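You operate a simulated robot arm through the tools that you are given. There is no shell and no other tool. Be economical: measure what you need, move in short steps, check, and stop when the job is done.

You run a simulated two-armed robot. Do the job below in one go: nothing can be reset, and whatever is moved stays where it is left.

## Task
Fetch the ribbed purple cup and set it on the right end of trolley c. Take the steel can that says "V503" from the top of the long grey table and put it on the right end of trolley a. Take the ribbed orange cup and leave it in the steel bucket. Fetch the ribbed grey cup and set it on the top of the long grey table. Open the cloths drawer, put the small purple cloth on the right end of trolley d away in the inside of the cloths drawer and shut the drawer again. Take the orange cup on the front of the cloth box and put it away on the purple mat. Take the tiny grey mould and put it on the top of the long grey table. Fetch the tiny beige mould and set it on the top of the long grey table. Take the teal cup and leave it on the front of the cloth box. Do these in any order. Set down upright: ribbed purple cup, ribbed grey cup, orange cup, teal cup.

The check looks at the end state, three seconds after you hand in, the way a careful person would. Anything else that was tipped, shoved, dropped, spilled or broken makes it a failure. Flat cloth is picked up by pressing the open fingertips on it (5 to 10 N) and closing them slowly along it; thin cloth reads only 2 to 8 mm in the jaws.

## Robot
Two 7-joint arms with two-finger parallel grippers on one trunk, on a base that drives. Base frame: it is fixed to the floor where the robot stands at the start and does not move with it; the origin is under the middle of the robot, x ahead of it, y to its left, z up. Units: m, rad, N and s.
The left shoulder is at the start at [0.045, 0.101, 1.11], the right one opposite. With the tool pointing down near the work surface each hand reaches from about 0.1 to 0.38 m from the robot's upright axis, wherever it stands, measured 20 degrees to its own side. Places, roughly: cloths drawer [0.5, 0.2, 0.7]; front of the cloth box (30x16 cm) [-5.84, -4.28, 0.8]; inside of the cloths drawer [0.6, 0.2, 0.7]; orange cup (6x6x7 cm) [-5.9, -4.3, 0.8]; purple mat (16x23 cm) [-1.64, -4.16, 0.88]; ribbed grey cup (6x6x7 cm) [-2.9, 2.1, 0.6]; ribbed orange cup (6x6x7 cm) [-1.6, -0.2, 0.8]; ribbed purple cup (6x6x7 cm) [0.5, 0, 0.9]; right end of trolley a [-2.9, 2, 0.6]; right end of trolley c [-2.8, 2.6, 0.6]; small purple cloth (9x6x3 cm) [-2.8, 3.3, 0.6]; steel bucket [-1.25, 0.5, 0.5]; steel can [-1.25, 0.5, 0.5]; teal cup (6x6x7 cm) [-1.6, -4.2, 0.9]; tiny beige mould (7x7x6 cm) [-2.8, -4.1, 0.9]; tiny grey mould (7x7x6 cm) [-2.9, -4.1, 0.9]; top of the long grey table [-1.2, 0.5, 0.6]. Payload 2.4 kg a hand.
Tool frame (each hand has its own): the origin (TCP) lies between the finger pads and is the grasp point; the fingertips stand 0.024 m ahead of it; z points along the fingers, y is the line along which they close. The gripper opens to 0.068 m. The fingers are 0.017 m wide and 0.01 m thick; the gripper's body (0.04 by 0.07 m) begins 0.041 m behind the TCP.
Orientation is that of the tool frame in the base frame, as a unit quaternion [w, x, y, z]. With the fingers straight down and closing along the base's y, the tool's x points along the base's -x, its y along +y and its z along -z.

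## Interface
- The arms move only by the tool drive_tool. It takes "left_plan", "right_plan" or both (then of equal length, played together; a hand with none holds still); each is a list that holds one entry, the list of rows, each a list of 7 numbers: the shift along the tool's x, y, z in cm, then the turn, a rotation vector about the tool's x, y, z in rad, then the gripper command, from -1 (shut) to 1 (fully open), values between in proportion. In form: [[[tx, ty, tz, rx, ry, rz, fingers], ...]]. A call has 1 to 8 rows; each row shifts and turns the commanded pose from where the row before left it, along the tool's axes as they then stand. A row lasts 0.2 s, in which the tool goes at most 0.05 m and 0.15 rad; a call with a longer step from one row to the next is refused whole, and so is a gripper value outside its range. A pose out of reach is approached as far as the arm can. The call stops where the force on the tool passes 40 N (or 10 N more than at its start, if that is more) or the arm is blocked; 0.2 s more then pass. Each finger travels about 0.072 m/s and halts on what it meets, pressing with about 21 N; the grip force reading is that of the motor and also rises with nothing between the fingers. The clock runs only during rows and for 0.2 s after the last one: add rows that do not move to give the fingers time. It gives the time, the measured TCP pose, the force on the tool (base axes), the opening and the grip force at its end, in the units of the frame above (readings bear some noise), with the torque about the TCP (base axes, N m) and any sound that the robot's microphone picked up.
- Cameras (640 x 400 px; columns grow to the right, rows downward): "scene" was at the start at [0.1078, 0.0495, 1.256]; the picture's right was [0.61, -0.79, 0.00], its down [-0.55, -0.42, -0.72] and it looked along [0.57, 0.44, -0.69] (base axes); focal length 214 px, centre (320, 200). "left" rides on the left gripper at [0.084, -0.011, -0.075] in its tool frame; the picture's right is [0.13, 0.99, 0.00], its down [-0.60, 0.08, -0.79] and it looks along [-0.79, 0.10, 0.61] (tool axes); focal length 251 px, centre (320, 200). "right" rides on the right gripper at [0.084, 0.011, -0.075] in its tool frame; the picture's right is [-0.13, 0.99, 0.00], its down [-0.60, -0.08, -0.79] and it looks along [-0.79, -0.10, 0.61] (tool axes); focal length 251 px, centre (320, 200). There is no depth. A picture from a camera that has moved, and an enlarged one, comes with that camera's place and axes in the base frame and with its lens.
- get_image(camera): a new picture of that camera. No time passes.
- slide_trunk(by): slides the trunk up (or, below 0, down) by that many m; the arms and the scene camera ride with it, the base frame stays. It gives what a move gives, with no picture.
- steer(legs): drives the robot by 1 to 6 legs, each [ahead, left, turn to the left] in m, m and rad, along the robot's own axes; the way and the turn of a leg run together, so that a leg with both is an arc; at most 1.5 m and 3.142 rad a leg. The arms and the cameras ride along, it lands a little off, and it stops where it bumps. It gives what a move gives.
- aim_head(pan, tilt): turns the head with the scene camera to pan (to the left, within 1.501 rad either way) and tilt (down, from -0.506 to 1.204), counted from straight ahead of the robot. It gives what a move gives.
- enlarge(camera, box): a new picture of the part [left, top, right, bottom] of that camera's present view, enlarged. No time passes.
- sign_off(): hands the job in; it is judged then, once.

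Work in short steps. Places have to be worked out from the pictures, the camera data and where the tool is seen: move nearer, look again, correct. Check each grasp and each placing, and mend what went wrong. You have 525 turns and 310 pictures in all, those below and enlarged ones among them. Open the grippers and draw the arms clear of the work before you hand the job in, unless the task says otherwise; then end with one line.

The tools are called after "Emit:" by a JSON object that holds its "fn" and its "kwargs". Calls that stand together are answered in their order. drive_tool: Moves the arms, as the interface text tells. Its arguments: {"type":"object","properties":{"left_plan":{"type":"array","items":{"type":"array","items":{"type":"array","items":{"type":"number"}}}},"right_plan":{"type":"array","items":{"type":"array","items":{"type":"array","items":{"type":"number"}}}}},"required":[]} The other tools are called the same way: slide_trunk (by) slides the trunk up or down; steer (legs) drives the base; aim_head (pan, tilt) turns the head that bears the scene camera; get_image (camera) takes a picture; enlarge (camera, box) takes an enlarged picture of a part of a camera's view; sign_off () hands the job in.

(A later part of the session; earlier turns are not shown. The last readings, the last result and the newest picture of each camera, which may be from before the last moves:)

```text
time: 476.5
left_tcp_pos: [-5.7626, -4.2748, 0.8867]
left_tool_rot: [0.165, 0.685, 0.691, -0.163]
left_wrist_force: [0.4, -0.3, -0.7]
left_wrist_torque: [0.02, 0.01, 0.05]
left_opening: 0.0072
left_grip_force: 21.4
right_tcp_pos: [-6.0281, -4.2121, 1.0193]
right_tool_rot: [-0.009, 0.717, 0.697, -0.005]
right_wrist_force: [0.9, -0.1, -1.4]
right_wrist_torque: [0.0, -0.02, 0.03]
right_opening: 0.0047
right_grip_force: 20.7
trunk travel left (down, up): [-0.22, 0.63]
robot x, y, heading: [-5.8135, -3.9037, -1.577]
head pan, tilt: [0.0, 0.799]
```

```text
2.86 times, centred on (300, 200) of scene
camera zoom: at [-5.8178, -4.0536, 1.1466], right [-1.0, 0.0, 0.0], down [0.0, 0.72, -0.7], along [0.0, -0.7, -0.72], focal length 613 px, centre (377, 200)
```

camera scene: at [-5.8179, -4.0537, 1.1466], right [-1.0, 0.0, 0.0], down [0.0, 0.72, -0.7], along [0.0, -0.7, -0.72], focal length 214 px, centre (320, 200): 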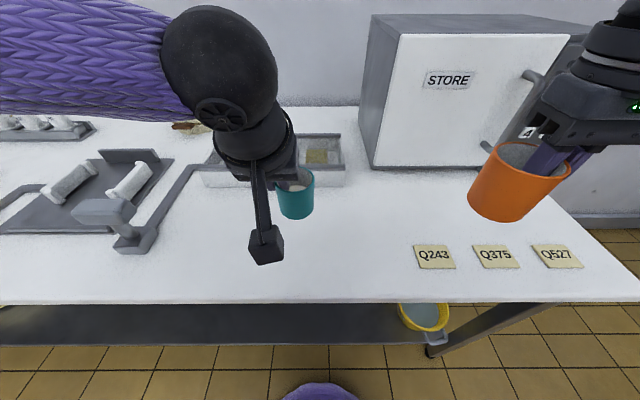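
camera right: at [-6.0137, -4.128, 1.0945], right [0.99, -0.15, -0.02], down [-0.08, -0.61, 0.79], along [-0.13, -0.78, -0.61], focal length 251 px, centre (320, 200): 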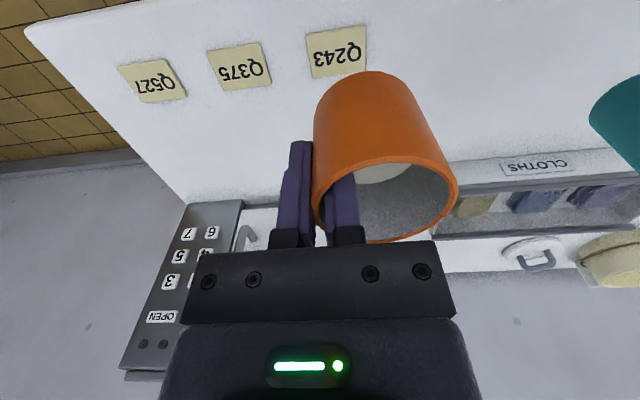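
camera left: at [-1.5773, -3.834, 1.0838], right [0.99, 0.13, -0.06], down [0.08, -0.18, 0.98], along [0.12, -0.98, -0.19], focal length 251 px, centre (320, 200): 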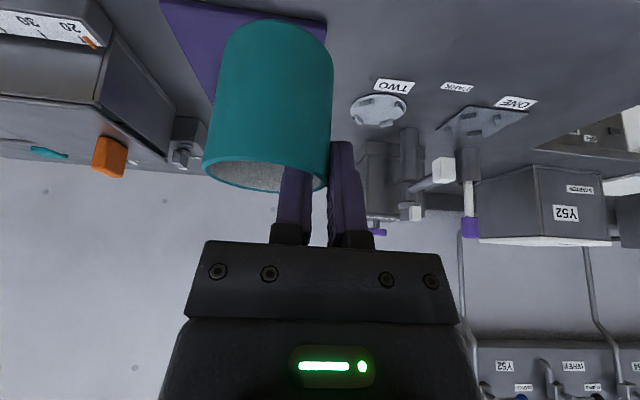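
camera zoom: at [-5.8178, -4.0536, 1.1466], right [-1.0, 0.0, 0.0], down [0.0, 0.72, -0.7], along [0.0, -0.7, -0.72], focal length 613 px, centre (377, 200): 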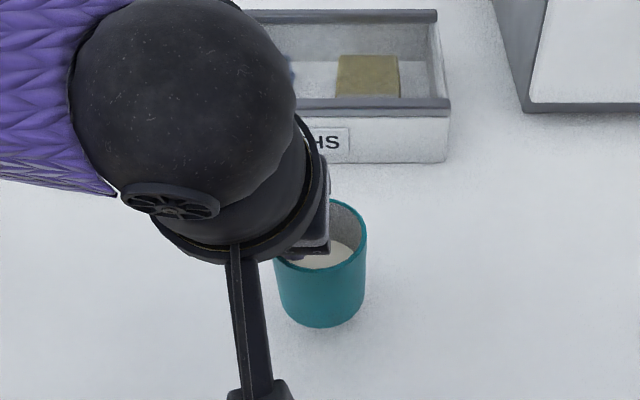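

Emit:
{"fn": "drive_tool", "kwargs": {"left_plan": [[[0.3, 0, 0.6, 0, 0, 0, -1], [0.2, 0, 0.4, 0, 0, 0, -1], [0, 0, 0, 0, 0, 0, -1]]]}}

Emit:
{"fn": "drive_tool", "kwargs": {"left_plan": [[[0.13, 0, 0.27, 0, 0, 0, -1], [0.13, 0, 0.27, 0, 0, 0, -1], [0, 0, 0, 0, 0, 0, -1]]]}}

```text
time: 477.3
left_tcp_pos: [-5.7613, -4.2754, 0.8753]
left_tool_rot: [0.165, 0.684, 0.691, -0.163]
left_wrist_force: [-0.2, -0.4, -1.5]
left_wrist_torque: [0.02, 0.0, 0.0]
left_opening: 0.0069
left_grip_force: 21.4
right_tcp_pos: [-6.0291, -4.2106, 1.0198]
right_tool_rot: [-0.009, 0.717, 0.697, -0.004]
right_wrist_force: [-0.1, 0.0, -2.0]
right_wrist_torque: [-0.03, 0.0, 0.03]
right_opening: 0.0045
right_grip_force: 21.2
trunk travel left (down, up): [-0.22, 0.63]
robot x, y, heading: [-5.8141, -3.9023, -1.577]
head pan, tilt: [0.0, 0.799]
```

```text
time: 478.1
left_tcp_pos: [-5.7622, -4.2765, 0.8699]
left_tool_rot: [0.165, 0.684, 0.692, -0.162]
left_wrist_force: [-0.6, 0.1, -0.8]
left_wrist_torque: [0.0, -0.02, 0.0]
left_opening: 0.0073
left_grip_force: 21.2
right_tcp_pos: [-6.0296, -4.2104, 1.0178]
right_tool_rot: [-0.009, 0.716, 0.698, -0.004]
right_wrist_force: [0.0, 0.1, -0.8]
right_wrist_torque: [-0.03, 0.02, 0.04]
right_opening: 0.0043
right_grip_force: 21.0
trunk travel left (down, up): [-0.22, 0.63]
robot x, y, heading: [-5.8165, -3.9016, -1.573]
head pan, tilt: [0.0, 0.799]
```

Emit:
{"fn": "drive_tool", "kwargs": {"left_plan": [[[0.13, 0, 0.27, 0, 0, 0, -1], [0.13, 0, 0.27, 0, 0, 0, -1], [0, 0, 0, 0, 0, 0, -1]]]}}

Emit:
{"fn": "enlarge", "kwargs": {"camera": "scene", "box": [220, 130, 380, 270]}}

```text
time: 478.9
left_tcp_pos: [-5.7596, -4.2764, 0.8639]
left_tool_rot: [0.165, 0.684, 0.691, -0.165]
left_wrist_force: [4.9, -2.5, 16.9]
left_wrist_torque: [0.07, 0.27, 0.01]
left_opening: 0.0076
left_grip_force: 21.4
right_tcp_pos: [-6.0286, -4.2117, 1.019]
right_tool_rot: [-0.01, 0.717, 0.697, -0.005]
right_wrist_force: [-0.2, 0.0, -0.5]
right_wrist_torque: [0.0, 0.01, -0.03]
right_opening: 0.0047
right_grip_force: 21.2
trunk travel left (down, up): [-0.22, 0.63]
robot x, y, heading: [-5.8167, -3.9068, -1.573]
head pan, tilt: [0.0, 0.799]
```

```text
2.86 times, centred on (300, 200) of scene
camera zoom: at [-5.8173, -4.0528, 1.1469], right [-1.0, 0.0, 0.0], down [0.0, 0.72, -0.7], along [0.0, -0.7, -0.72], focal length 613 px, centre (377, 200)
```

zoom: 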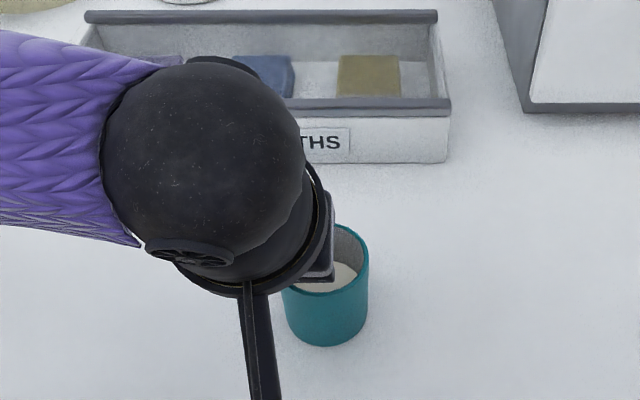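

Contact. Relieve, open, and lift straight up.

Emit:
{"fn": "drive_tool", "kwargs": {"left_plan": [[[-0.07, 0, -0.13, 0, 0, 0, -1], [0, 0, 0, 0, 0, 0, -0.6], [0, 0, 0, 0, 0, 0, -0.3], [0, 0, 0, 0, 0, 0, -0.1], [0, 0, 0, 0, 0, 0, -0.1]]]}}

Emit:
{"fn": "drive_tool", "kwargs": {"left_plan": [[[-0.67, 0, -1.34, 0, 0, 0, -0.1], [-1.3, 0, -2.68, 0, 0, 0, -0.1], [-1.8, 0, -3.58, 0, 0, 0, -0.1], [-1.8, 0, -3.58, 0, 0, 0, -0.1], [-1.8, 0, -3.58, 0, 0, 0, 1], [2, 3, -2, 0, 0, 0, 1], [2, 3, -2, 0, 0, 0, 1]]]}}

Emit:
{"fn": "get_image", "kwargs": {"camera": "scene"}}

```text
time: 480.1
left_tcp_pos: [-5.7617, -4.2773, 0.8646]
left_tool_rot: [0.165, 0.685, 0.691, -0.163]
left_wrist_force: [0.7, -0.4, 0.1]
left_wrist_torque: [-0.02, -0.01, 0.01]
left_opening: 0.0306
left_grip_force: 0.0
right_tcp_pos: [-6.0294, -4.2115, 1.0188]
right_tool_rot: [-0.009, 0.717, 0.697, -0.004]
right_wrist_force: [0.0, -0.6, -1.3]
right_wrist_torque: [-0.02, 0.0, 0.0]
right_opening: 0.0043
right_grip_force: 21.1
trunk travel left (down, up): [-0.22, 0.63]
robot x, y, heading: [-5.8173, -3.9053, -1.574]
head pan, tilt: [0.0, 0.799]
```

```text
time: 481.7
left_tcp_pos: [-5.6925, -4.2246, 1.0387]
left_tool_rot: [0.163, 0.686, 0.69, -0.164]
left_wrist_force: [-1.3, 0.0, 0.4]
left_wrist_torque: [-0.01, -0.04, -0.02]
left_opening: 0.0678
left_grip_force: 0.0
left hand out of reach, approached as far as the arm can: row 5
right_tcp_pos: [-6.0298, -4.2116, 1.0187]
right_tool_rot: [-0.01, 0.716, 0.698, -0.005]
right_wrist_force: [0.3, -0.8, -1.9]
right_wrist_torque: [-0.02, 0.04, 0.01]
right_opening: 0.0046
right_grip_force: 21.3
trunk travel left (down, up): [-0.22, 0.63]
robot x, y, heading: [-5.8155, -3.9033, -1.577]
head pan, tilt: [0.0, 0.799]
```

```text
85 pictures are left
camera scene: at [-5.8176, -4.0533, 1.1467], right [-1.0, 0.0, 0.0], down [0.0, 0.72, -0.7], along [0.0, -0.7, -0.72], focal length 214 px, centre (320, 200)
```

scene: 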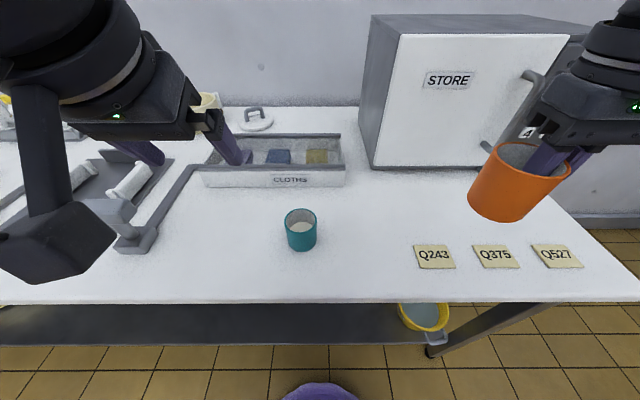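

Teal cup placed upright. Now carry the orange cup back to the purple mat.

Emit:
{"fn": "slide_trunk", "kwargs": {"by": 0.1}}

Emit:
{"fn": "steer", "kwargs": {"legs": [[-0.5, 0, 0], [0, 1.4, 0], [0, 1.4, 0]]}}

```text
time: 483.0
left_tcp_pos: [-5.6929, -4.2255, 1.1391]
left_tool_rot: [0.164, 0.685, 0.691, -0.163]
left_wrist_force: [0.5, 0.6, -0.7]
left_wrist_torque: [-0.02, 0.01, 0.0]
left_opening: 0.0679
left_grip_force: 0.0
right_tcp_pos: [-6.0277, -4.2115, 1.1165]
right_tool_rot: [-0.01, 0.717, 0.697, -0.004]
right_wrist_force: [1.0, 0.4, -0.7]
right_wrist_torque: [-0.03, 0.01, 0.02]
right_opening: 0.0042
right_grip_force: 21.2
trunk travel left (down, up): [-0.32, 0.53]
robot x, y, heading: [-5.8168, -3.9023, -1.578]
head pan, tilt: [0.0, 0.799]
```

```text
time: 499.1
left_tcp_pos: [-2.913, -3.7838, 1.1382]
left_tool_rot: [0.162, 0.699, 0.676, -0.167]
left_wrist_force: [-0.9, 0.1, 0.8]
left_wrist_torque: [-0.01, 0.0, 0.02]
left_opening: 0.068
left_grip_force: 0.0
right_tcp_pos: [-3.2476, -3.7557, 1.1157]
right_tool_rot: [-0.01, 0.731, 0.683, -0.004]
right_wrist_force: [0.1, 0.2, -0.6]
right_wrist_torque: [0.01, 0.01, 0.01]
right_opening: 0.0035
right_grip_force: 20.9
trunk travel left (down, up): [-0.32, 0.53]
robot x, y, heading: [-3.0237, -3.4562, -1.613]
head pan, tilt: [0.0, 0.799]
```

I'm passing the moulds' area; have a look with the head while here.

Emit:
{"fn": "aim_head", "kwargs": {"pan": 0.1, "tilt": 0.5}}

Emit:
{"fn": "get_image", "kwargs": {"camera": "scene"}}

```text
time: 499.9
left_tcp_pos: [-2.9131, -3.7832, 1.1379]
left_tool_rot: [0.161, 0.699, 0.676, -0.167]
left_wrist_force: [-0.1, -1.3, 0.7]
left_wrist_torque: [0.01, 0.0, 0.0]
left_opening: 0.068
left_grip_force: 0.1
right_tcp_pos: [-3.2478, -3.7558, 1.1169]
right_tool_rot: [-0.01, 0.731, 0.683, -0.004]
right_wrist_force: [0.0, 0.4, 0.0]
right_wrist_torque: [-0.01, 0.02, 0.04]
right_opening: 0.0039
right_grip_force: 21.1
trunk travel left (down, up): [-0.32, 0.53]
robot x, y, heading: [-3.0234, -3.4591, -1.616]
head pan, tilt: [0.099, 0.499]
```

```text
84 pictures are left
camera scene: at [-3.0213, -3.5948, 1.274], right [-1.0, -0.05, 0.0], down [-0.03, 0.48, -0.88], along [0.05, -0.88, -0.48], focal length 214 px, centre (320, 200)
```

scene: 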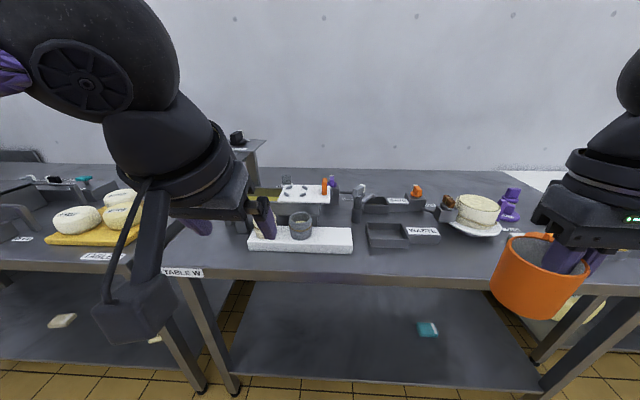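

Grey mould is on a white board; beige one next to it. Continue to the mat.

Emit:
{"fn": "steer", "kwargs": {"legs": [[0, 0, 0.045], [0, 1.4, 0], [0.1, 0.03, 0]]}}

Emit:
{"fn": "aim_head", "kwargs": {"pan": 0.0, "tilt": 0.7}}

Emit:
{"fn": "get_image", "kwargs": {"camera": "scene"}}

```text
time: 508.1
left_tcp_pos: [-1.4607, -3.8578, 1.1395]
left_tool_rot: [0.166, 0.675, 0.701, -0.161]
left_wrist_force: [-0.3, -0.6, 0.2]
left_wrist_torque: [0.0, 0.03, -0.01]
left_opening: 0.068
left_grip_force: 0.0
right_tcp_pos: [-1.7973, -3.8539, 1.1164]
right_tool_rot: [-0.009, 0.705, 0.709, -0.005]
right_wrist_force: [-0.6, 0.2, -0.5]
right_wrist_torque: [0.02, 0.07, -0.01]
right_opening: 0.0036
right_grip_force: 20.5
trunk travel left (down, up): [-0.32, 0.53]
robot x, y, heading: [-1.5963, -3.5384, -1.547]
head pan, tilt: [0.099, 0.499]
```

```text
time: 508.8
left_tcp_pos: [-1.4611, -3.8571, 1.1385]
left_tool_rot: [0.167, 0.675, 0.701, -0.16]
left_wrist_force: [0.4, -0.9, 0.5]
left_wrist_torque: [-0.01, -0.04, 0.03]
left_opening: 0.0679
left_grip_force: 0.0
right_tcp_pos: [-1.797, -3.8544, 1.1172]
right_tool_rot: [-0.009, 0.706, 0.708, -0.004]
right_wrist_force: [0.2, 0.5, -0.4]
right_wrist_torque: [0.0, 0.04, -0.02]
right_opening: 0.0032
right_grip_force: 21.1
trunk travel left (down, up): [-0.32, 0.53]
robot x, y, heading: [-1.5931, -3.545, -1.548]
head pan, tilt: [0.0, 0.7]
```

```text
83 pictures are left
camera scene: at [-1.5916, -3.6722, 1.2564], right [-1.0, -0.02, 0.0], down [-0.02, 0.64, -0.77], along [0.02, -0.76, -0.64], focal length 214 px, centre (320, 200)
```

scene: 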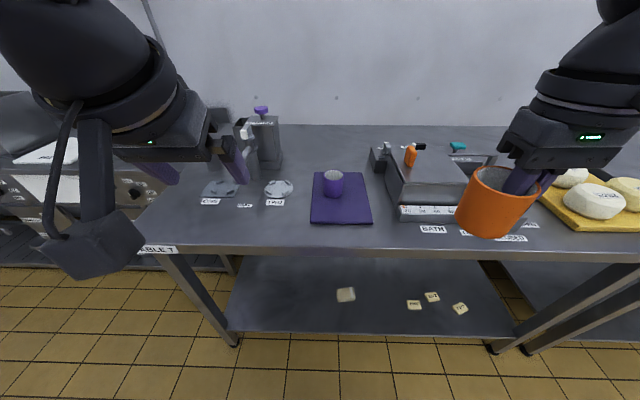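

Drive in and position the orange cup above the free front-right part of the mat.

Emit:
{"fn": "steer", "kwargs": {"legs": [[0.18, 0, -0.022]]}}

Emit:
{"fn": "drive_tool", "kwargs": {"right_plan": [[[-2, 3, 1, 0, 0, 0, -1], [-2, 3, 1, 0, 0, 0, -1], [-2, 3, 1, 0, 0, 0, -1], [0, 0, 3, 0, 0, 0, -1], [0, 0, 3, 0, 0, 0, -1]]]}}

Emit:
{"fn": "get_image", "kwargs": {"camera": "scene"}}

Emit:
{"fn": "get_image", "kwargs": {"camera": "right"}}

```text
time: 510.3
left_tcp_pos: [-1.4666, -4.0384, 1.1393]
left_tool_rot: [0.164, 0.683, 0.693, -0.162]
left_wrist_force: [0.7, 0.3, 0.0]
left_wrist_torque: [0.0, -0.02, 0.02]
left_opening: 0.068
left_grip_force: 0.1
right_tcp_pos: [-1.8025, -4.0269, 1.1168]
right_tool_rot: [-0.009, 0.715, 0.699, -0.004]
right_wrist_force: [1.2, -0.7, -1.0]
right_wrist_torque: [0.04, 0.0, 0.0]
right_opening: 0.0028
right_grip_force: 20.6
trunk travel left (down, up): [-0.32, 0.53]
robot x, y, heading: [-1.5902, -3.7179, -1.571]
head pan, tilt: [0.0, 0.7]
```

```text
time: 511.5
left_tcp_pos: [-1.4663, -4.0383, 1.1378]
left_tool_rot: [0.165, 0.683, 0.692, -0.163]
left_wrist_force: [0.4, -0.1, -0.3]
left_wrist_torque: [0.0, -0.02, -0.01]
left_opening: 0.0679
left_grip_force: 0.0
right_tcp_pos: [-1.7153, -4.0882, 1.024]
right_tool_rot: [-0.01, 0.715, 0.7, -0.004]
right_wrist_force: [-0.2, -0.4, -1.4]
right_wrist_torque: [-0.01, 0.01, 0.01]
right_opening: 0.0028
right_grip_force: 21.0
trunk travel left (down, up): [-0.32, 0.53]
robot x, y, heading: [-1.5873, -3.717, -1.573]
head pan, tilt: [0.0, 0.7]
```

```text
82 pictures are left
camera scene: at [-1.5928, -3.8491, 1.2563], right [-1.0, 0.0, 0.0], down [0.0, 0.64, -0.76], along [0.0, -0.76, -0.64], focal length 214 px, centre (320, 200)
```

scene: 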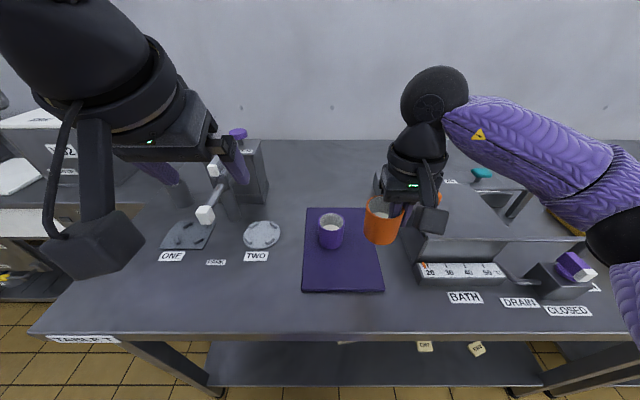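

```text
81 pictures are left
camera right: at [-1.6993, -4.0057, 1.0997], right [0.99, -0.15, -0.02], down [-0.08, -0.61, 0.79], along [-0.13, -0.78, -0.61], focal length 251 px, centre (320, 200)
```

right: 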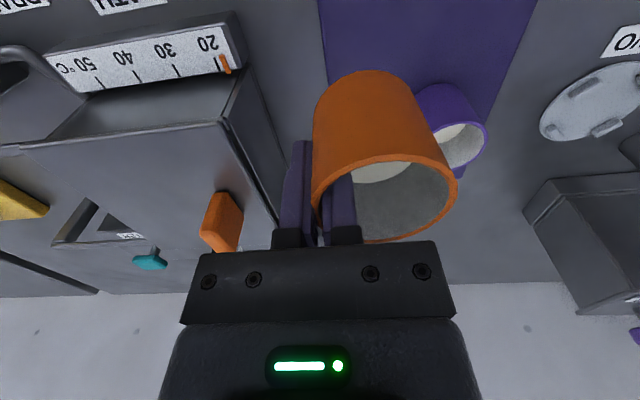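

Target orange centre (-1.672, -4.105). Adjust and descend to near contact.

Emit:
{"fn": "drive_tool", "kwargs": {"right_plan": [[[-1.7, 1.4, 2, 0, 0, 0, -1], [0, 0, 3, 0, 0, 0, -1], [0, 0, 2.4, 0, 0, 0, -1], [0, 0, 0, 0, 0, 0, -1]]]}}

Emit:
{"fn": "get_image", "kwargs": {"camera": "scene"}}

Emit:
{"fn": "get_image", "kwargs": {"camera": "right"}}

```text
time: 512.5
left_tcp_pos: [-1.4673, -4.0369, 1.1377]
left_tool_rot: [0.165, 0.683, 0.692, -0.163]
left_wrist_force: [0.3, 0.1, -0.1]
left_wrist_torque: [-0.03, -0.02, 0.0]
left_opening: 0.068
left_grip_force: 0.0
right_tcp_pos: [-1.7028, -4.1034, 0.9499]
right_tool_rot: [-0.01, 0.714, 0.7, -0.004]
right_wrist_force: [-1.0, 0.8, -0.6]
right_wrist_torque: [0.0, 0.01, 0.03]
right_opening: 0.0028
right_grip_force: 20.6
trunk travel left (down, up): [-0.32, 0.53]
robot x, y, heading: [-1.5897, -3.7172, -1.571]
head pan, tilt: [0.0, 0.7]
```

```text
80 pictures are left
camera scene: at [-1.5926, -3.8492, 1.2563], right [-1.0, 0.0, 0.0], down [0.0, 0.64, -0.76], along [0.0, -0.76, -0.64], focal length 214 px, centre (320, 200)
```

scene: 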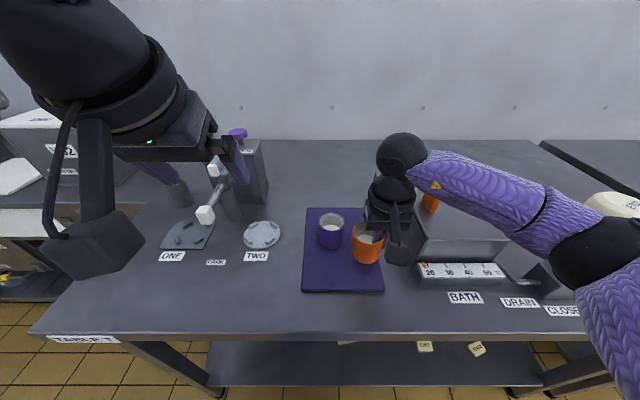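

```text
79 pictures are left
camera right: at [-1.6878, -4.0207, 1.0249], right [0.99, -0.15, -0.02], down [-0.08, -0.61, 0.79], along [-0.13, -0.78, -0.61], focal length 251 px, centre (320, 200)
```

right: 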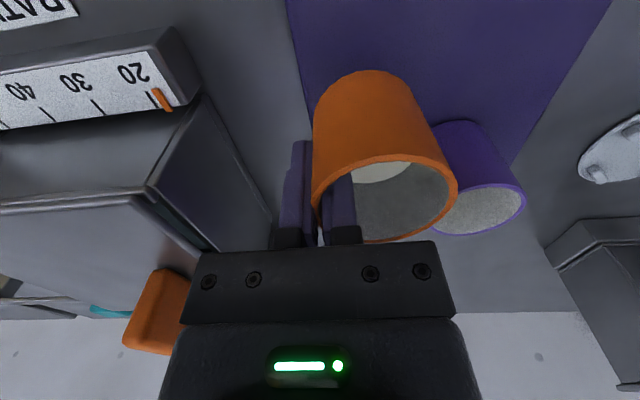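

Emit:
{"fn": "drive_tool", "kwargs": {"right_plan": [[[0, 0, 1.5, 0, 0, 0, -1], [0, 0, 0.7, 0, 0, 0, -1], [0, 0, 0, 0, 0, 0, -1]]]}}

Emit:
{"fn": "drive_tool", "kwargs": {"right_plan": [[[0, 0, 0.3, 0, 0, 0, -1], [0, 0, 0.3, 0, 0, 0, -1], [0, 0, 0, 0, 0, 0, -1]]]}}

```text
time: 513.3
left_tcp_pos: [-1.4672, -4.0378, 1.1381]
left_tool_rot: [0.165, 0.683, 0.693, -0.162]
left_wrist_force: [-0.1, 1.1, 0.3]
left_wrist_torque: [0.01, -0.01, 0.02]
left_opening: 0.0682
left_grip_force: 0.1
right_tcp_pos: [-1.7032, -4.1027, 0.928]
right_tool_rot: [-0.01, 0.714, 0.7, -0.004]
right_wrist_force: [0.5, -0.1, -1.4]
right_wrist_torque: [0.01, 0.01, 0.01]
right_opening: 0.0026
right_grip_force: 20.7
trunk travel left (down, up): [-0.32, 0.53]
robot x, y, heading: [-1.5922, -3.7222, -1.573]
head pan, tilt: [0.0, 0.7]
```

```text
time: 514.1
left_tcp_pos: [-1.4671, -4.0373, 1.139]
left_tool_rot: [0.165, 0.683, 0.692, -0.162]
left_wrist_force: [0.4, 0.2, 0.3]
left_wrist_torque: [0.01, 0.0, 0.0]
left_opening: 0.0678
left_grip_force: 0.0
right_tcp_pos: [-1.7038, -4.1037, 0.9215]
right_tool_rot: [-0.011, 0.714, 0.7, -0.005]
right_wrist_force: [-0.2, -0.2, -0.5]
right_wrist_torque: [0.02, 0.04, 0.04]
right_opening: 0.0026
right_grip_force: 21.3
trunk travel left (down, up): [-0.32, 0.53]
robot x, y, heading: [-1.5872, -3.7202, -1.57]
head pan, tilt: [0.0, 0.7]
```

Emit:
{"fn": "drive_tool", "kwargs": {"right_plan": [[[0, 0, 0.3, 0, 0, 0, -1], [0, 0, 0.3, 0, 0, 0, -1], [0, 0, 0, 0, 0, 0, -1]]]}}

Emit:
{"fn": "enlarge", "kwargs": {"camera": "scene", "box": [290, 190, 430, 310]}}

```text
time: 514.9
left_tcp_pos: [-1.4672, -4.037, 1.139]
left_tool_rot: [0.165, 0.684, 0.692, -0.163]
left_wrist_force: [-0.1, 0.0, -0.5]
left_wrist_torque: [0.01, -0.01, 0.02]
left_opening: 0.0681
left_grip_force: 0.1
right_tcp_pos: [-1.7033, -4.103, 0.9165]
right_tool_rot: [-0.008, 0.715, 0.699, -0.006]
right_wrist_force: [-3.4, -1.5, 16.0]
right_wrist_torque: [0.04, -0.58, -0.04]
right_opening: 0.0026
right_grip_force: 21.2
trunk travel left (down, up): [-0.32, 0.53]
robot x, y, heading: [-1.5921, -3.7174, -1.578]
head pan, tilt: [0.0, 0.7]
```

```text
3.33 times, centred on (360, 250) of scene
camera zoom: at [-1.5929, -3.8483, 1.2566], right [-1.0, 0.0, 0.0], down [0.0, 0.64, -0.77], along [0.0, -0.77, -0.64], focal length 715 px, centre (187, 33)
```

zoom: 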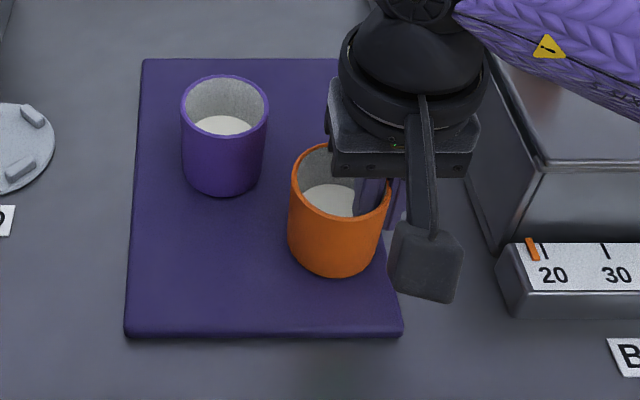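

Contact, but close to the mat's right edge; lift 1 cm, shift 1 cm left / 0.5 cm front, and set down again.

Emit:
{"fn": "drive_tool", "kwargs": {"right_plan": [[[0, 0, -1.2, 0, 0, 0, -1], [0.5, 1, 0, 0, 0, 0, -1], [0, 0, 0.6, 0, 0, 0, -1], [0, 0, 0.4, 0, 0, 0, -1], [0, 0, 0, 0, 0, 0, -1]]]}}

Emit:
{"fn": "drive_tool", "kwargs": {"right_plan": [[[0, 0, 0.25, 0, 0, 0, -1], [0, 0, 0, 0, 0, 0, -1]]]}}

Emit:
{"fn": "enlarge", "kwargs": {"camera": "scene", "box": [290, 190, 430, 310]}}

```text
time: 516.1
left_tcp_pos: [-1.4663, -4.0385, 1.1383]
left_tool_rot: [0.164, 0.683, 0.693, -0.163]
left_wrist_force: [-0.2, 0.2, -0.5]
left_wrist_torque: [0.01, 0.0, -0.02]
left_opening: 0.0683
left_grip_force: 0.1
right_tcp_pos: [-1.6953, -4.0994, 0.9173]
right_tool_rot: [-0.01, 0.714, 0.7, -0.005]
right_wrist_force: [0.1, -0.2, -0.8]
right_wrist_torque: [0.01, 0.03, 0.01]
right_opening: 0.0027
right_grip_force: 21.5
trunk travel left (down, up): [-0.32, 0.53]
robot x, y, heading: [-1.5924, -3.7212, -1.572]
head pan, tilt: [0.0, 0.7]
```

```text
time: 516.7
left_tcp_pos: [-1.4663, -4.0379, 1.1395]
left_tool_rot: [0.165, 0.683, 0.693, -0.163]
left_wrist_force: [-0.3, -0.1, -0.6]
left_wrist_torque: [-0.04, 0.0, -0.04]
left_opening: 0.068
left_grip_force: 0.0
right_tcp_pos: [-1.6943, -4.0982, 0.9161]
right_tool_rot: [-0.009, 0.714, 0.7, -0.005]
right_wrist_force: [-5.0, -1.4, 18.2]
right_wrist_torque: [-0.01, -0.6, -0.04]
right_opening: 0.0027
right_grip_force: 20.8
trunk travel left (down, up): [-0.32, 0.53]
robot x, y, heading: [-1.5914, -3.7153, -1.573]
head pan, tilt: [0.0, 0.7]
```

```text
3.33 times, centred on (360, 250) of scene
camera zoom: at [-1.5931, -3.8481, 1.2566], right [-1.0, 0.0, 0.0], down [0.0, 0.64, -0.77], along [0.0, -0.77, -0.64], focal length 715 px, centre (187, 33)
```

zoom: 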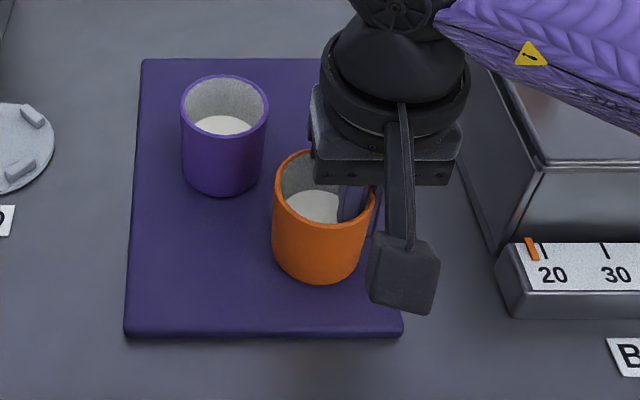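

Well on the mat now. Relieve, release, and lift.

Emit:
{"fn": "drive_tool", "kwargs": {"right_plan": [[[0, 0, -0.15, 0, 0, 0, -1], [0, 0, 0, 0, 0, 0, -0.7], [0, 0, 0, 0, 0, 0, -0.4], [0, 0, 0, 0, 0, 0, -0.2], [0, 0, 0, 0, 0, 0, -0.2]]]}}

Emit:
{"fn": "drive_tool", "kwargs": {"right_plan": [[[0, 0, -1.5, 0, 0, 0, -0.2], [0, 0, -3, 0, 0, 0, -0.2], [0, 0, -4, 0, 0, 0, -0.2], [0, 0, -4, 0, 0, 0, -0.2], [2, -3, -3, 0, 0, 0, 1], [2, -4, -1, 0, 0, 0, 1]]]}}

Emit:
{"fn": "enlarge", "kwargs": {"camera": "scene", "box": [250, 170, 450, 320]}}

```text
time: 517.9
left_tcp_pos: [-1.4659, -4.0365, 1.1392]
left_tool_rot: [0.165, 0.683, 0.693, -0.162]
left_wrist_force: [0.2, -0.2, 0.1]
left_wrist_torque: [-0.03, -0.03, 0.06]
left_opening: 0.068
left_grip_force: 0.1
right_tcp_pos: [-1.6937, -4.0985, 0.9178]
right_tool_rot: [-0.009, 0.714, 0.7, -0.005]
right_wrist_force: [-0.1, 0.6, -0.4]
right_wrist_torque: [0.01, 0.02, 0.01]
right_opening: 0.0272
right_grip_force: 0.1
trunk travel left (down, up): [-0.32, 0.53]
robot x, y, heading: [-1.5908, -3.7196, -1.57]
head pan, tilt: [0.0, 0.7]
```

```text
time: 519.3
left_tcp_pos: [-1.4669, -4.039, 1.1386]
left_tool_rot: [0.165, 0.683, 0.692, -0.164]
left_wrist_force: [0.1, -0.8, 0.8]
left_wrist_torque: [0.01, 0.02, 0.01]
left_opening: 0.068
left_grip_force: 0.0
right_tcp_pos: [-1.7602, -4.0586, 1.086]
right_tool_rot: [-0.009, 0.714, 0.7, -0.005]
right_wrist_force: [0.8, -0.1, 0.4]
right_wrist_torque: [0.0, 0.01, 0.0]
right_opening: 0.0681
right_grip_force: 0.2
trunk travel left (down, up): [-0.32, 0.53]
robot x, y, heading: [-1.5933, -3.719, -1.572]
head pan, tilt: [0.0, 0.7]
```

```text
2.67 times, centred on (350, 245) of scene
camera zoom: at [-1.593, -3.8488, 1.2564], right [-1.0, 0.0, 0.0], down [0.0, 0.64, -0.76], along [0.0, -0.76, -0.64], focal length 572 px, centre (240, 80)
```

zoom: 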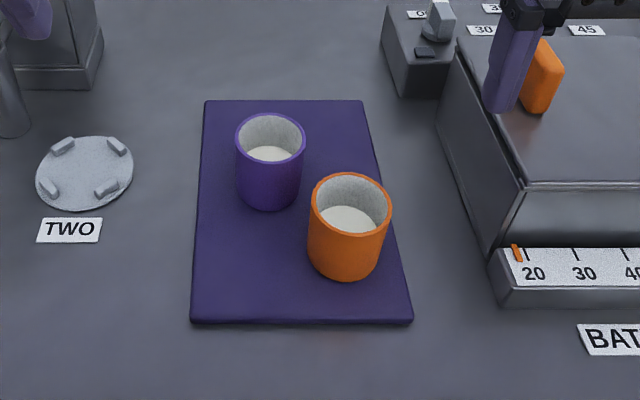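

Orange cup done. Level the left tool, back out, and go to the moulds.

Emit:
{"fn": "drive_tool", "kwargs": {"left_plan": [[[1, 1, -1, 0, 0.15, 0, 1], [1, 1, -1, 0, 0.15, 0, 1], [1, 1, -1, 0, 0.15, 0, 1], [0, 0, 0, 0, 0.015, 0, 1]]]}}

Emit:
{"fn": "steer", "kwargs": {"legs": [[-0.25, 0, 0], [0, -1.22, 0]]}}

Emit:
{"fn": "get_image", "kwargs": {"camera": "scene"}}

```text
time: 520.3
left_tcp_pos: [-1.4384, -3.9999, 1.1583]
left_tool_rot: [0.0, 0.703, 0.712, 0.0]
left_wrist_force: [0.0, 0.4, 0.4]
left_wrist_torque: [0.02, 0.0, -0.02]
left_opening: 0.0682
left_grip_force: 0.0
right_tcp_pos: [-1.7584, -4.0597, 1.0845]
right_tool_rot: [-0.009, 0.714, 0.7, -0.005]
right_wrist_force: [0.4, 0.3, 0.2]
right_wrist_torque: [-0.04, -0.03, 0.0]
right_opening: 0.0678
right_grip_force: 0.0
trunk travel left (down, up): [-0.32, 0.53]
robot x, y, heading: [-1.5917, -3.7194, -1.573]
head pan, tilt: [0.0, 0.7]
```

```text
time: 527.9
left_tcp_pos: [-2.6695, -3.7422, 1.1581]
left_tool_rot: [0.001, 0.705, 0.709, -0.001]
left_wrist_force: [0.3, -0.6, 0.5]
left_wrist_torque: [-0.02, 0.0, 0.04]
left_opening: 0.0683
left_grip_force: 0.1
right_tcp_pos: [-2.9909, -3.8003, 1.085]
right_tool_rot: [-0.009, 0.717, 0.697, -0.005]
right_wrist_force: [-0.1, -1.1, -0.7]
right_wrist_torque: [0.0, -0.02, -0.05]
right_opening: 0.0682
right_grip_force: 0.1
trunk travel left (down, up): [-0.32, 0.53]
robot x, y, heading: [-2.8189, -3.4581, -1.581]
head pan, tilt: [0.0, 0.7]
```

```text
75 pictures are left
camera scene: at [-2.823, -3.5903, 1.2563], right [-1.0, 0.01, 0.0], down [0.0, 0.64, -0.76], along [-0.01, -0.76, -0.64], focal length 214 px, centre (320, 200)
```

scene: 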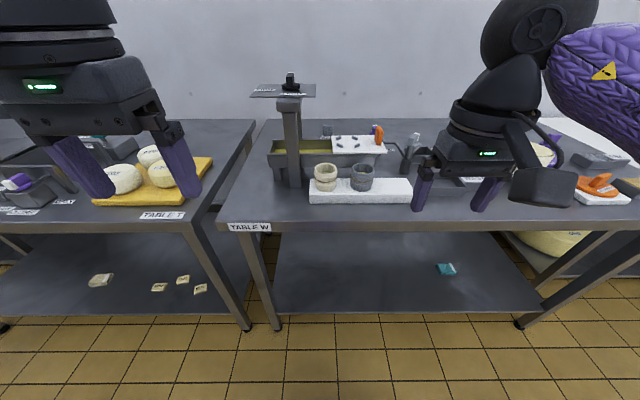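

Emit:
{"fn": "enlarge", "kwargs": {"camera": "scene", "box": [240, 60, 430, 230]}}

```text
2.35 times, centred on (335, 145) of scene
camera zoom: at [-2.823, -3.5903, 1.2563], right [-1.0, 0.01, 0.0], down [0.0, 0.64, -0.76], along [-0.01, -0.76, -0.64], focal length 505 px, centre (285, 329)
```

zoom: 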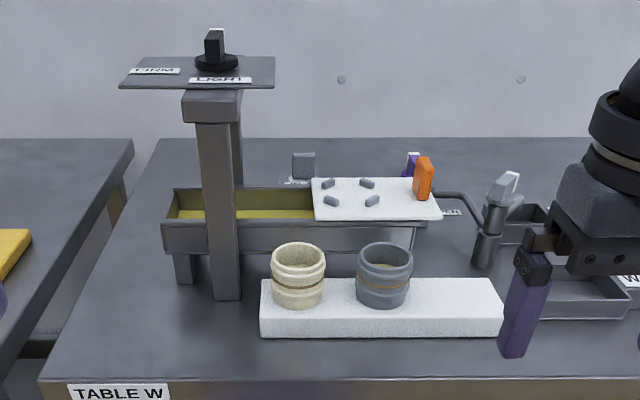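

Moulds: beige rim ≈(-2.843, -4.069), grey ≈(-2.939, -4.067). A post/platform stands near, so I'll pinch their near walls (closing along y). Yaw the right tool +90° and the left −90°.

Emit:
{"fn": "drive_tool", "kwargs": {"right_plan": [[[0, 0, 0, 0, 0, 0.15, 1], [0, 0, 0, 0, 0, 0.15, 1], [0, 0, 0, 0, 0, 0.15, 1], [0, 0, 0, 0, 0, 0.15, 1], [0, 0, 0, 0, 0, 0.15, 1], [0, 0, 0, 0, 0, 0.15, 1], [0, 0, 0, 0, 0, 0.15, 1], [0, 0, 0, 0, 0, 0.15, 1]]], "left_plan": [[[0, 0, 0, 0, 0, -0.15, 1], [0, 0, 0, 0, 0, -0.15, 1], [0, 0, 0, 0, 0, -0.15, 1], [0, 0, 0, 0, 0, -0.15, 1], [0, 0, 0, 0, 0, -0.15, 1], [0, 0, 0, 0, 0, -0.15, 1], [0, 0, 0, 0, 0, -0.15, 1], [0, 0, 0, 0, 0, -0.15, 1]]]}}

Emit:
{"fn": "drive_tool", "kwargs": {"right_plan": [[[0, 0, 0, 0, 0, 0.13, 1], [0, 0, 0, 0, 0, 0.12, 1], [0, 0, 0, 0, 0, 0.12, 1], [0, 0, 0, 0, 0, 0, 1]]], "left_plan": [[[0, 0, 0, 0, 0, -0.13, 1], [0, 0, 0, 0, 0, -0.12, 1], [0, 0, 0, 0, 0, -0.12, 1], [0, 0, 0, 0, 0, 0, 1]]]}}

Emit:
{"fn": "steer", "kwargs": {"legs": [[0.22, 0, 0.01]]}}

Emit:
{"fn": "get_image", "kwargs": {"camera": "scene"}}

Emit:
{"fn": "get_image", "kwargs": {"camera": "right"}}

```text
time: 529.7
left_tcp_pos: [-2.6703, -3.7421, 1.1589]
left_tool_rot: [-0.001, 0.181, 0.984, -0.001]
left_wrist_force: [-0.6, -1.0, -1.0]
left_wrist_torque: [0.02, -0.02, 0.03]
left_opening: 0.0683
left_grip_force: 0.1
right_tcp_pos: [-2.9906, -3.8002, 1.0849]
right_tool_rot: [-0.006, 0.986, 0.169, -0.009]
right_wrist_force: [-0.3, 0.4, -1.0]
right_wrist_torque: [-0.04, 0.01, -0.01]
right_opening: 0.068
right_grip_force: 0.1
trunk travel left (down, up): [-0.32, 0.53]
robot x, y, heading: [-2.8178, -3.4621, -1.577]
head pan, tilt: [0.0, 0.7]
```

```text
time: 530.7
left_tcp_pos: [-2.6694, -3.742, 1.1585]
left_tool_rot: [0.0, -0.004, 1.0, -0.002]
left_wrist_force: [0.3, -0.1, -0.2]
left_wrist_torque: [-0.01, -0.01, 0.0]
left_opening: 0.068
left_grip_force: 0.0
right_tcp_pos: [-2.9895, -3.8008, 1.0844]
right_tool_rot: [-0.004, 1.0, -0.014, -0.01]
right_wrist_force: [0.6, 0.0, 0.6]
right_wrist_torque: [0.02, -0.01, 0.01]
right_opening: 0.0679
right_grip_force: 0.1
trunk travel left (down, up): [-0.32, 0.53]
robot x, y, heading: [-2.8227, -3.4611, -1.578]
head pan, tilt: [0.0, 0.7]
```

```text
time: 532.4
left_tcp_pos: [-2.6686, -3.9615, 1.1588]
left_tool_rot: [0.0, -0.007, 1.0, 0.0]
left_wrist_force: [-0.1, -0.2, -0.6]
left_wrist_torque: [0.01, 0.03, 0.0]
left_opening: 0.0677
left_grip_force: 0.1
right_tcp_pos: [-2.9903, -4.0215, 1.0845]
right_tool_rot: [-0.004, 1.0, -0.01, -0.009]
right_wrist_force: [0.4, -0.6, 0.8]
right_wrist_torque: [0.02, 0.01, -0.02]
right_opening: 0.0681
right_grip_force: 0.1
trunk travel left (down, up): [-0.32, 0.53]
robot x, y, heading: [-2.8208, -3.6805, -1.567]
head pan, tilt: [0.0, 0.7]
```

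```text
73 pictures are left
camera scene: at [-2.8226, -3.8118, 1.2563], right [-1.0, 0.0, 0.0], down [0.0, 0.64, -0.76], along [0.0, -0.76, -0.64], focal length 214 px, centre (320, 200)
```

scene: 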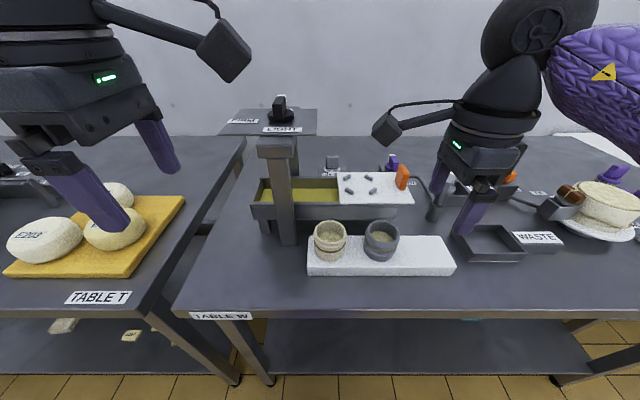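

```text
72 pictures are left
camera right: at [-2.9031, -4.0357, 1.1577], right [-0.15, -0.99, 0.0], down [-0.59, 0.08, 0.81], along [-0.8, 0.12, -0.59], focal length 251 px, centre (320, 200)
```

right: 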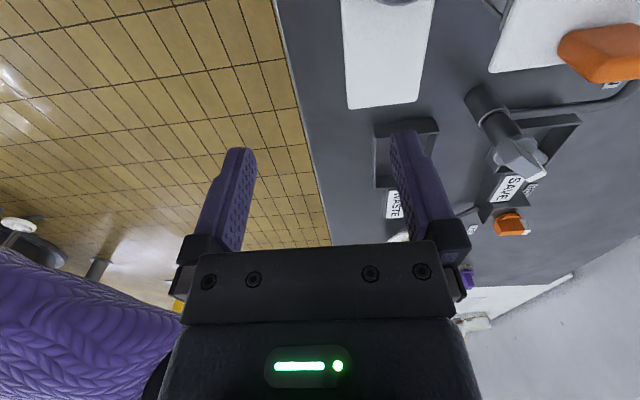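

Shift the left hand out, and move the right hand so its camera looks across the moulds.

Emit:
{"fn": "drive_tool", "kwargs": {"left_plan": [[[-4, 0, 0, 0, 0, 0, 1], [-4, 0, 0, 0, 0, 0, 1], [-4, 0, 0, 0, 0, 0, 1], [0, 0, 0, 0, 0, 0, 1]]], "right_plan": [[[3, 0, 0, 0, 0, 0, 1], [3, 0, 0, 0, 0, 0, 1], [3, 0, 0, 0, 0, 0, 1], [3, 0, 0, 0, 0, 0, 1]]]}}

Emit:
{"fn": "get_image", "kwargs": {"camera": "right"}}

```text
time: 533.4
left_tcp_pos: [-2.5476, -3.9594, 1.158]
left_tool_rot: [-0.001, -0.005, 1.0, -0.001]
left_wrist_force: [0.3, 0.9, 0.0]
left_wrist_torque: [-0.01, -0.01, 0.0]
left_opening: 0.068
left_grip_force: 0.1
right_tcp_pos: [-2.8686, -4.0244, 1.0827]
right_tool_rot: [-0.003, 1.0, -0.01, -0.011]
right_wrist_force: [0.3, -0.2, 0.4]
right_wrist_torque: [0.02, -0.04, 0.04]
right_opening: 0.068
right_grip_force: 0.0
trunk travel left (down, up): [-0.32, 0.53]
robot x, y, heading: [-2.8206, -3.6823, -1.573]
head pan, tilt: [0.0, 0.7]
```

```text
71 pictures are left
camera right: at [-2.782, -4.0377, 1.1565], right [-0.15, -0.99, 0.0], down [-0.59, 0.08, 0.81], along [-0.8, 0.12, -0.59], focal length 251 px, centre (320, 200)
```

right: 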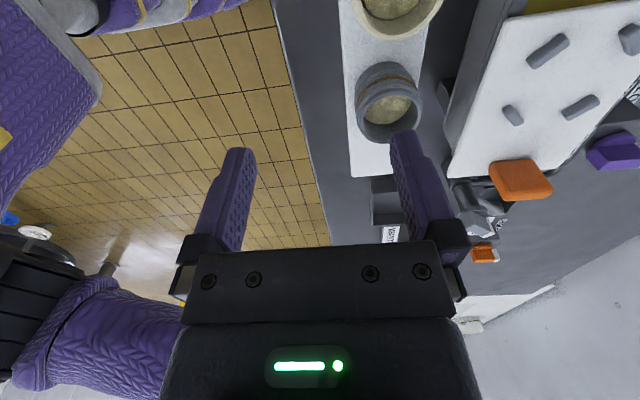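

Grey rim triangulates to (-2.935, -4.081, 0.95). Move above its near wall at (-2.935, -4.049).

Emit:
{"fn": "drive_tool", "kwargs": {"right_plan": [[[-3.3, 1.2, 2, 0, 0, 0, 1], [-3.3, 1.3, 2, 0, 0, 0, 1], [0, 0, 3.5, 0, 0, 0, 1], [0, 0, 0, 0, 0, 0, 1]]]}}

Emit:
{"fn": "get_image", "kwargs": {"camera": "right"}}

Emit:
{"fn": "enlarge", "kwargs": {"camera": "scene", "box": [290, 170, 460, 300]}}

```text
time: 534.4
left_tcp_pos: [-2.5489, -3.9598, 1.1574]
left_tool_rot: [0.0, -0.006, 1.0, 0.0]
left_wrist_force: [-0.1, -0.3, 0.3]
left_wrist_torque: [0.0, 0.01, -0.02]
left_opening: 0.0679
left_grip_force: 0.1
right_tcp_pos: [-2.9369, -4.0479, 1.0074]
right_tool_rot: [-0.004, 1.0, -0.009, -0.01]
right_wrist_force: [0.1, -0.8, 0.1]
right_wrist_torque: [-0.01, 0.03, 0.01]
right_opening: 0.0681
right_grip_force: 0.1
trunk travel left (down, up): [-0.32, 0.53]
robot x, y, heading: [-2.8233, -3.6782, -1.57]
head pan, tilt: [0.0, 0.7]
```

```text
70 pictures are left
camera right: at [-2.8517, -4.0609, 1.0802], right [-0.15, -0.99, 0.0], down [-0.59, 0.08, 0.81], along [-0.8, 0.12, -0.59], focal length 251 px, centre (320, 200)
```

right: 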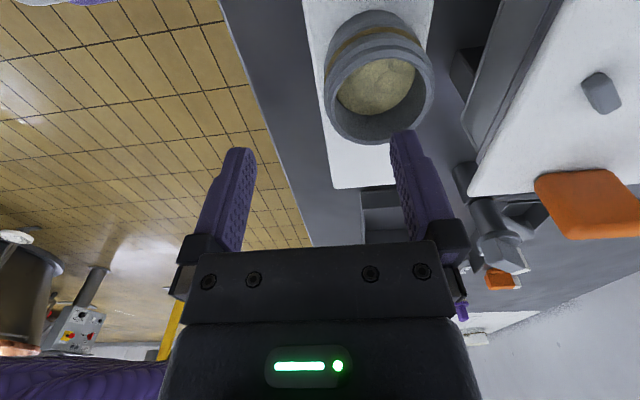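

```text
3.08 times, centred on (375, 235) of scene
camera zoom: at [-2.8225, -3.8114, 1.2563], right [-1.0, 0.0, 0.0], down [0.0, 0.64, -0.76], along [0.0, -0.76, -0.64], focal length 660 px, centre (151, 92)
```

zoom: 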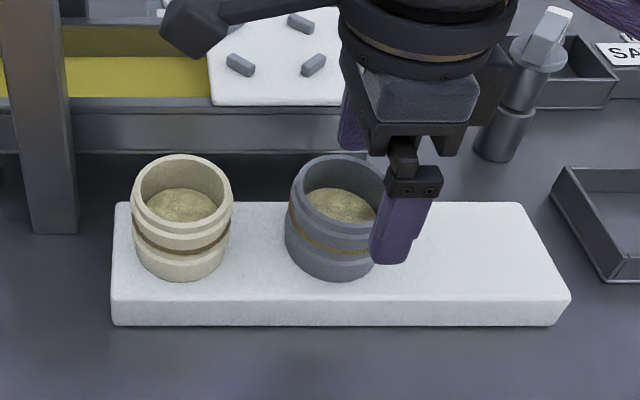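

Emit:
{"fn": "drive_tool", "kwargs": {"right_plan": [[[0.6, 0, 2, 0, 0, 0, 1], [0, 0, 1.5, 0, 0, 0, 1], [0, 0, 1, 0, 0, 0, 1], [0, 0, 0, 0, 0, 0, 1]]]}}

Emit:
{"fn": "get_image", "kwargs": {"camera": "right"}}

```text
time: 535.4
left_tcp_pos: [-2.5472, -3.9591, 1.1578]
left_tool_rot: [0.0, -0.006, 1.0, -0.001]
left_wrist_force: [0.4, -0.1, -0.4]
left_wrist_torque: [0.01, -0.01, -0.02]
left_opening: 0.068
left_grip_force: 0.0
right_tcp_pos: [-2.9317, -4.0467, 0.9622]
right_tool_rot: [-0.003, 1.0, -0.011, -0.01]
right_wrist_force: [0.5, 0.4, -0.6]
right_wrist_torque: [-0.03, -0.02, 0.0]
right_opening: 0.0679
right_grip_force: 0.1
trunk travel left (down, up): [-0.32, 0.53]
robot x, y, heading: [-2.8216, -3.6798, -1.567]
head pan, tilt: [0.0, 0.7]
```

```text
68 pictures are left
camera right: at [-2.846, -4.0601, 1.036], right [-0.15, -0.99, 0.0], down [-0.59, 0.08, 0.81], along [-0.8, 0.12, -0.59], focal length 251 px, centre (320, 200)
```

right: 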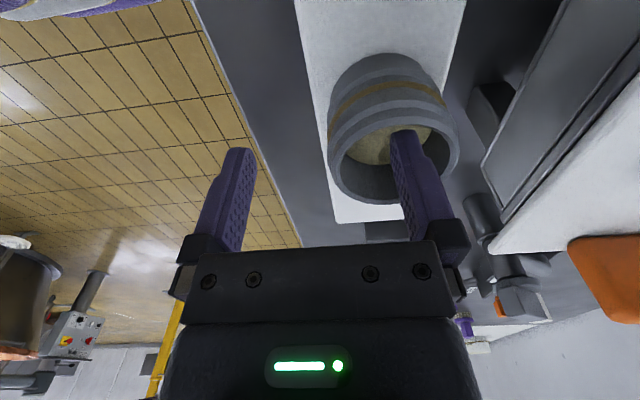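

Emit:
{"fn": "drive_tool", "kwargs": {"right_plan": [[[0, 0, 0.6, 0, 0, 0, 1], [0, 0, 0.4, 0, 0, 0, 1], [0, 0, 0, 0, 0, 0, 1]]]}}

Emit:
{"fn": "drive_tool", "kwargs": {"right_plan": [[[0, 0, 0, 0, 0, 0, 0.2], [0, 0, 0, 0, 0, 0, -0.4], [0, 0, 0, 0, 0, 0, -1], [0, 0, 0, 0, 0, 0, -1], [0, 0, 0, 0, 0, 0, -1]]]}}

Emit:
{"fn": "get_image", "kwargs": {"camera": "right"}}

```text
time: 536.2
left_tcp_pos: [-2.5483, -3.9599, 1.1583]
left_tool_rot: [0.0, -0.006, 1.0, -0.001]
left_wrist_force: [-0.3, 0.3, 0.0]
left_wrist_torque: [0.03, 0.02, 0.01]
left_opening: 0.068
left_grip_force: 0.1
right_tcp_pos: [-2.9322, -4.0463, 0.9526]
right_tool_rot: [-0.004, 1.0, -0.011, -0.01]
right_wrist_force: [-0.2, -0.9, 0.3]
right_wrist_torque: [0.0, 0.03, 0.01]
right_opening: 0.0679
right_grip_force: 0.0
trunk travel left (down, up): [-0.32, 0.53]
robot x, y, heading: [-2.8222, -3.6804, -1.572]
head pan, tilt: [0.0, 0.7]
```

```text
time: 537.4
left_tcp_pos: [-2.5477, -3.9596, 1.1583]
left_tool_rot: [0.0, -0.006, 1.0, -0.001]
left_wrist_force: [0.3, 0.0, 0.6]
left_wrist_torque: [0.0, 0.02, -0.02]
left_opening: 0.0682
left_grip_force: 0.1
right_tcp_pos: [-2.9325, -4.0474, 0.9531]
right_tool_rot: [-0.003, 1.0, -0.01, -0.01]
right_wrist_force: [1.0, 0.1, 2.6]
right_wrist_torque: [-0.17, -0.09, 0.04]
right_opening: 0.0038
right_grip_force: 21.4
trunk travel left (down, up): [-0.32, 0.53]
robot x, y, heading: [-2.822, -3.6817, -1.576]
head pan, tilt: [0.0, 0.7]
```

```text
67 pictures are left
camera right: at [-2.8463, -4.0602, 1.0265], right [-0.15, -0.99, 0.0], down [-0.59, 0.08, 0.81], along [-0.8, 0.12, -0.59], focal length 251 px, centre (320, 200)
```

right: 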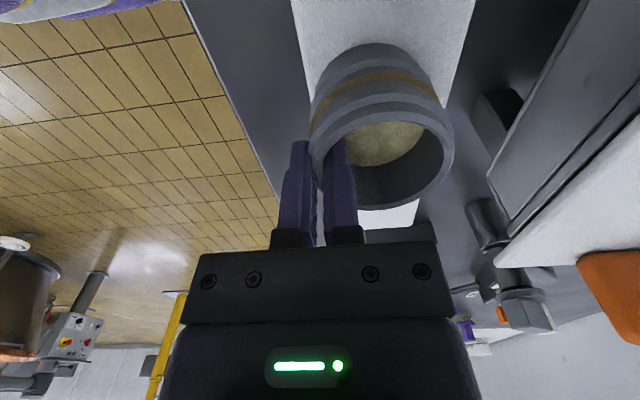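

Grey mould wall gripped. Lift and check.

Emit:
{"fn": "drive_tool", "kwargs": {"right_plan": [[[0, 0, -1, 0, 0, 0, -1], [0, 0, -2, 0, 0, 0, -1], [0, 0, -3, 0, 0, 0, -1], [0, 0, -4, 0, 0, 0, -1], [0, 0, 0, 0, 0, 0, -1]]]}}

Emit:
{"fn": "get_image", "kwargs": {"camera": "scene"}}

```text
time: 538.6
left_tcp_pos: [-2.5491, -3.9581, 1.1588]
left_tool_rot: [-0.001, -0.006, 1.0, -0.001]
left_wrist_force: [0.0, -0.1, 0.6]
left_wrist_torque: [-0.04, 0.0, 0.0]
left_opening: 0.068
left_grip_force: 0.1
right_tcp_pos: [-2.9292, -4.051, 1.0524]
right_tool_rot: [-0.003, 1.0, -0.01, -0.011]
right_wrist_force: [0.3, 0.4, -1.8]
right_wrist_torque: [0.0, 0.02, 0.01]
right_opening: 0.0035
right_grip_force: 21.1
trunk travel left (down, up): [-0.32, 0.53]
robot x, y, heading: [-2.8228, -3.6823, -1.571]
head pan, tilt: [0.0, 0.7]
```

```text
66 pictures are left
camera scene: at [-2.8225, -3.8115, 1.2563], right [-1.0, 0.0, 0.0], down [0.0, 0.64, -0.76], along [0.0, -0.76, -0.64], focal length 214 px, centre (320, 200)
```

scene: 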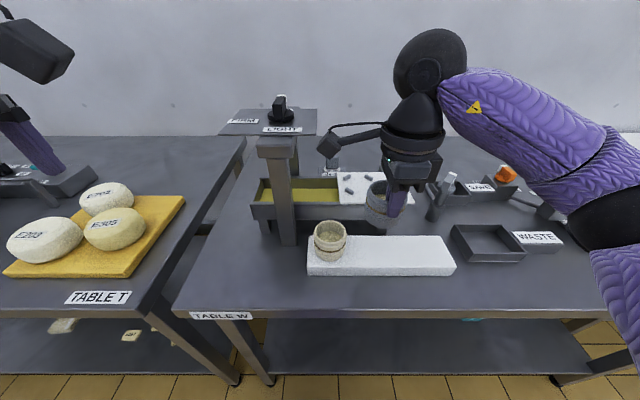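

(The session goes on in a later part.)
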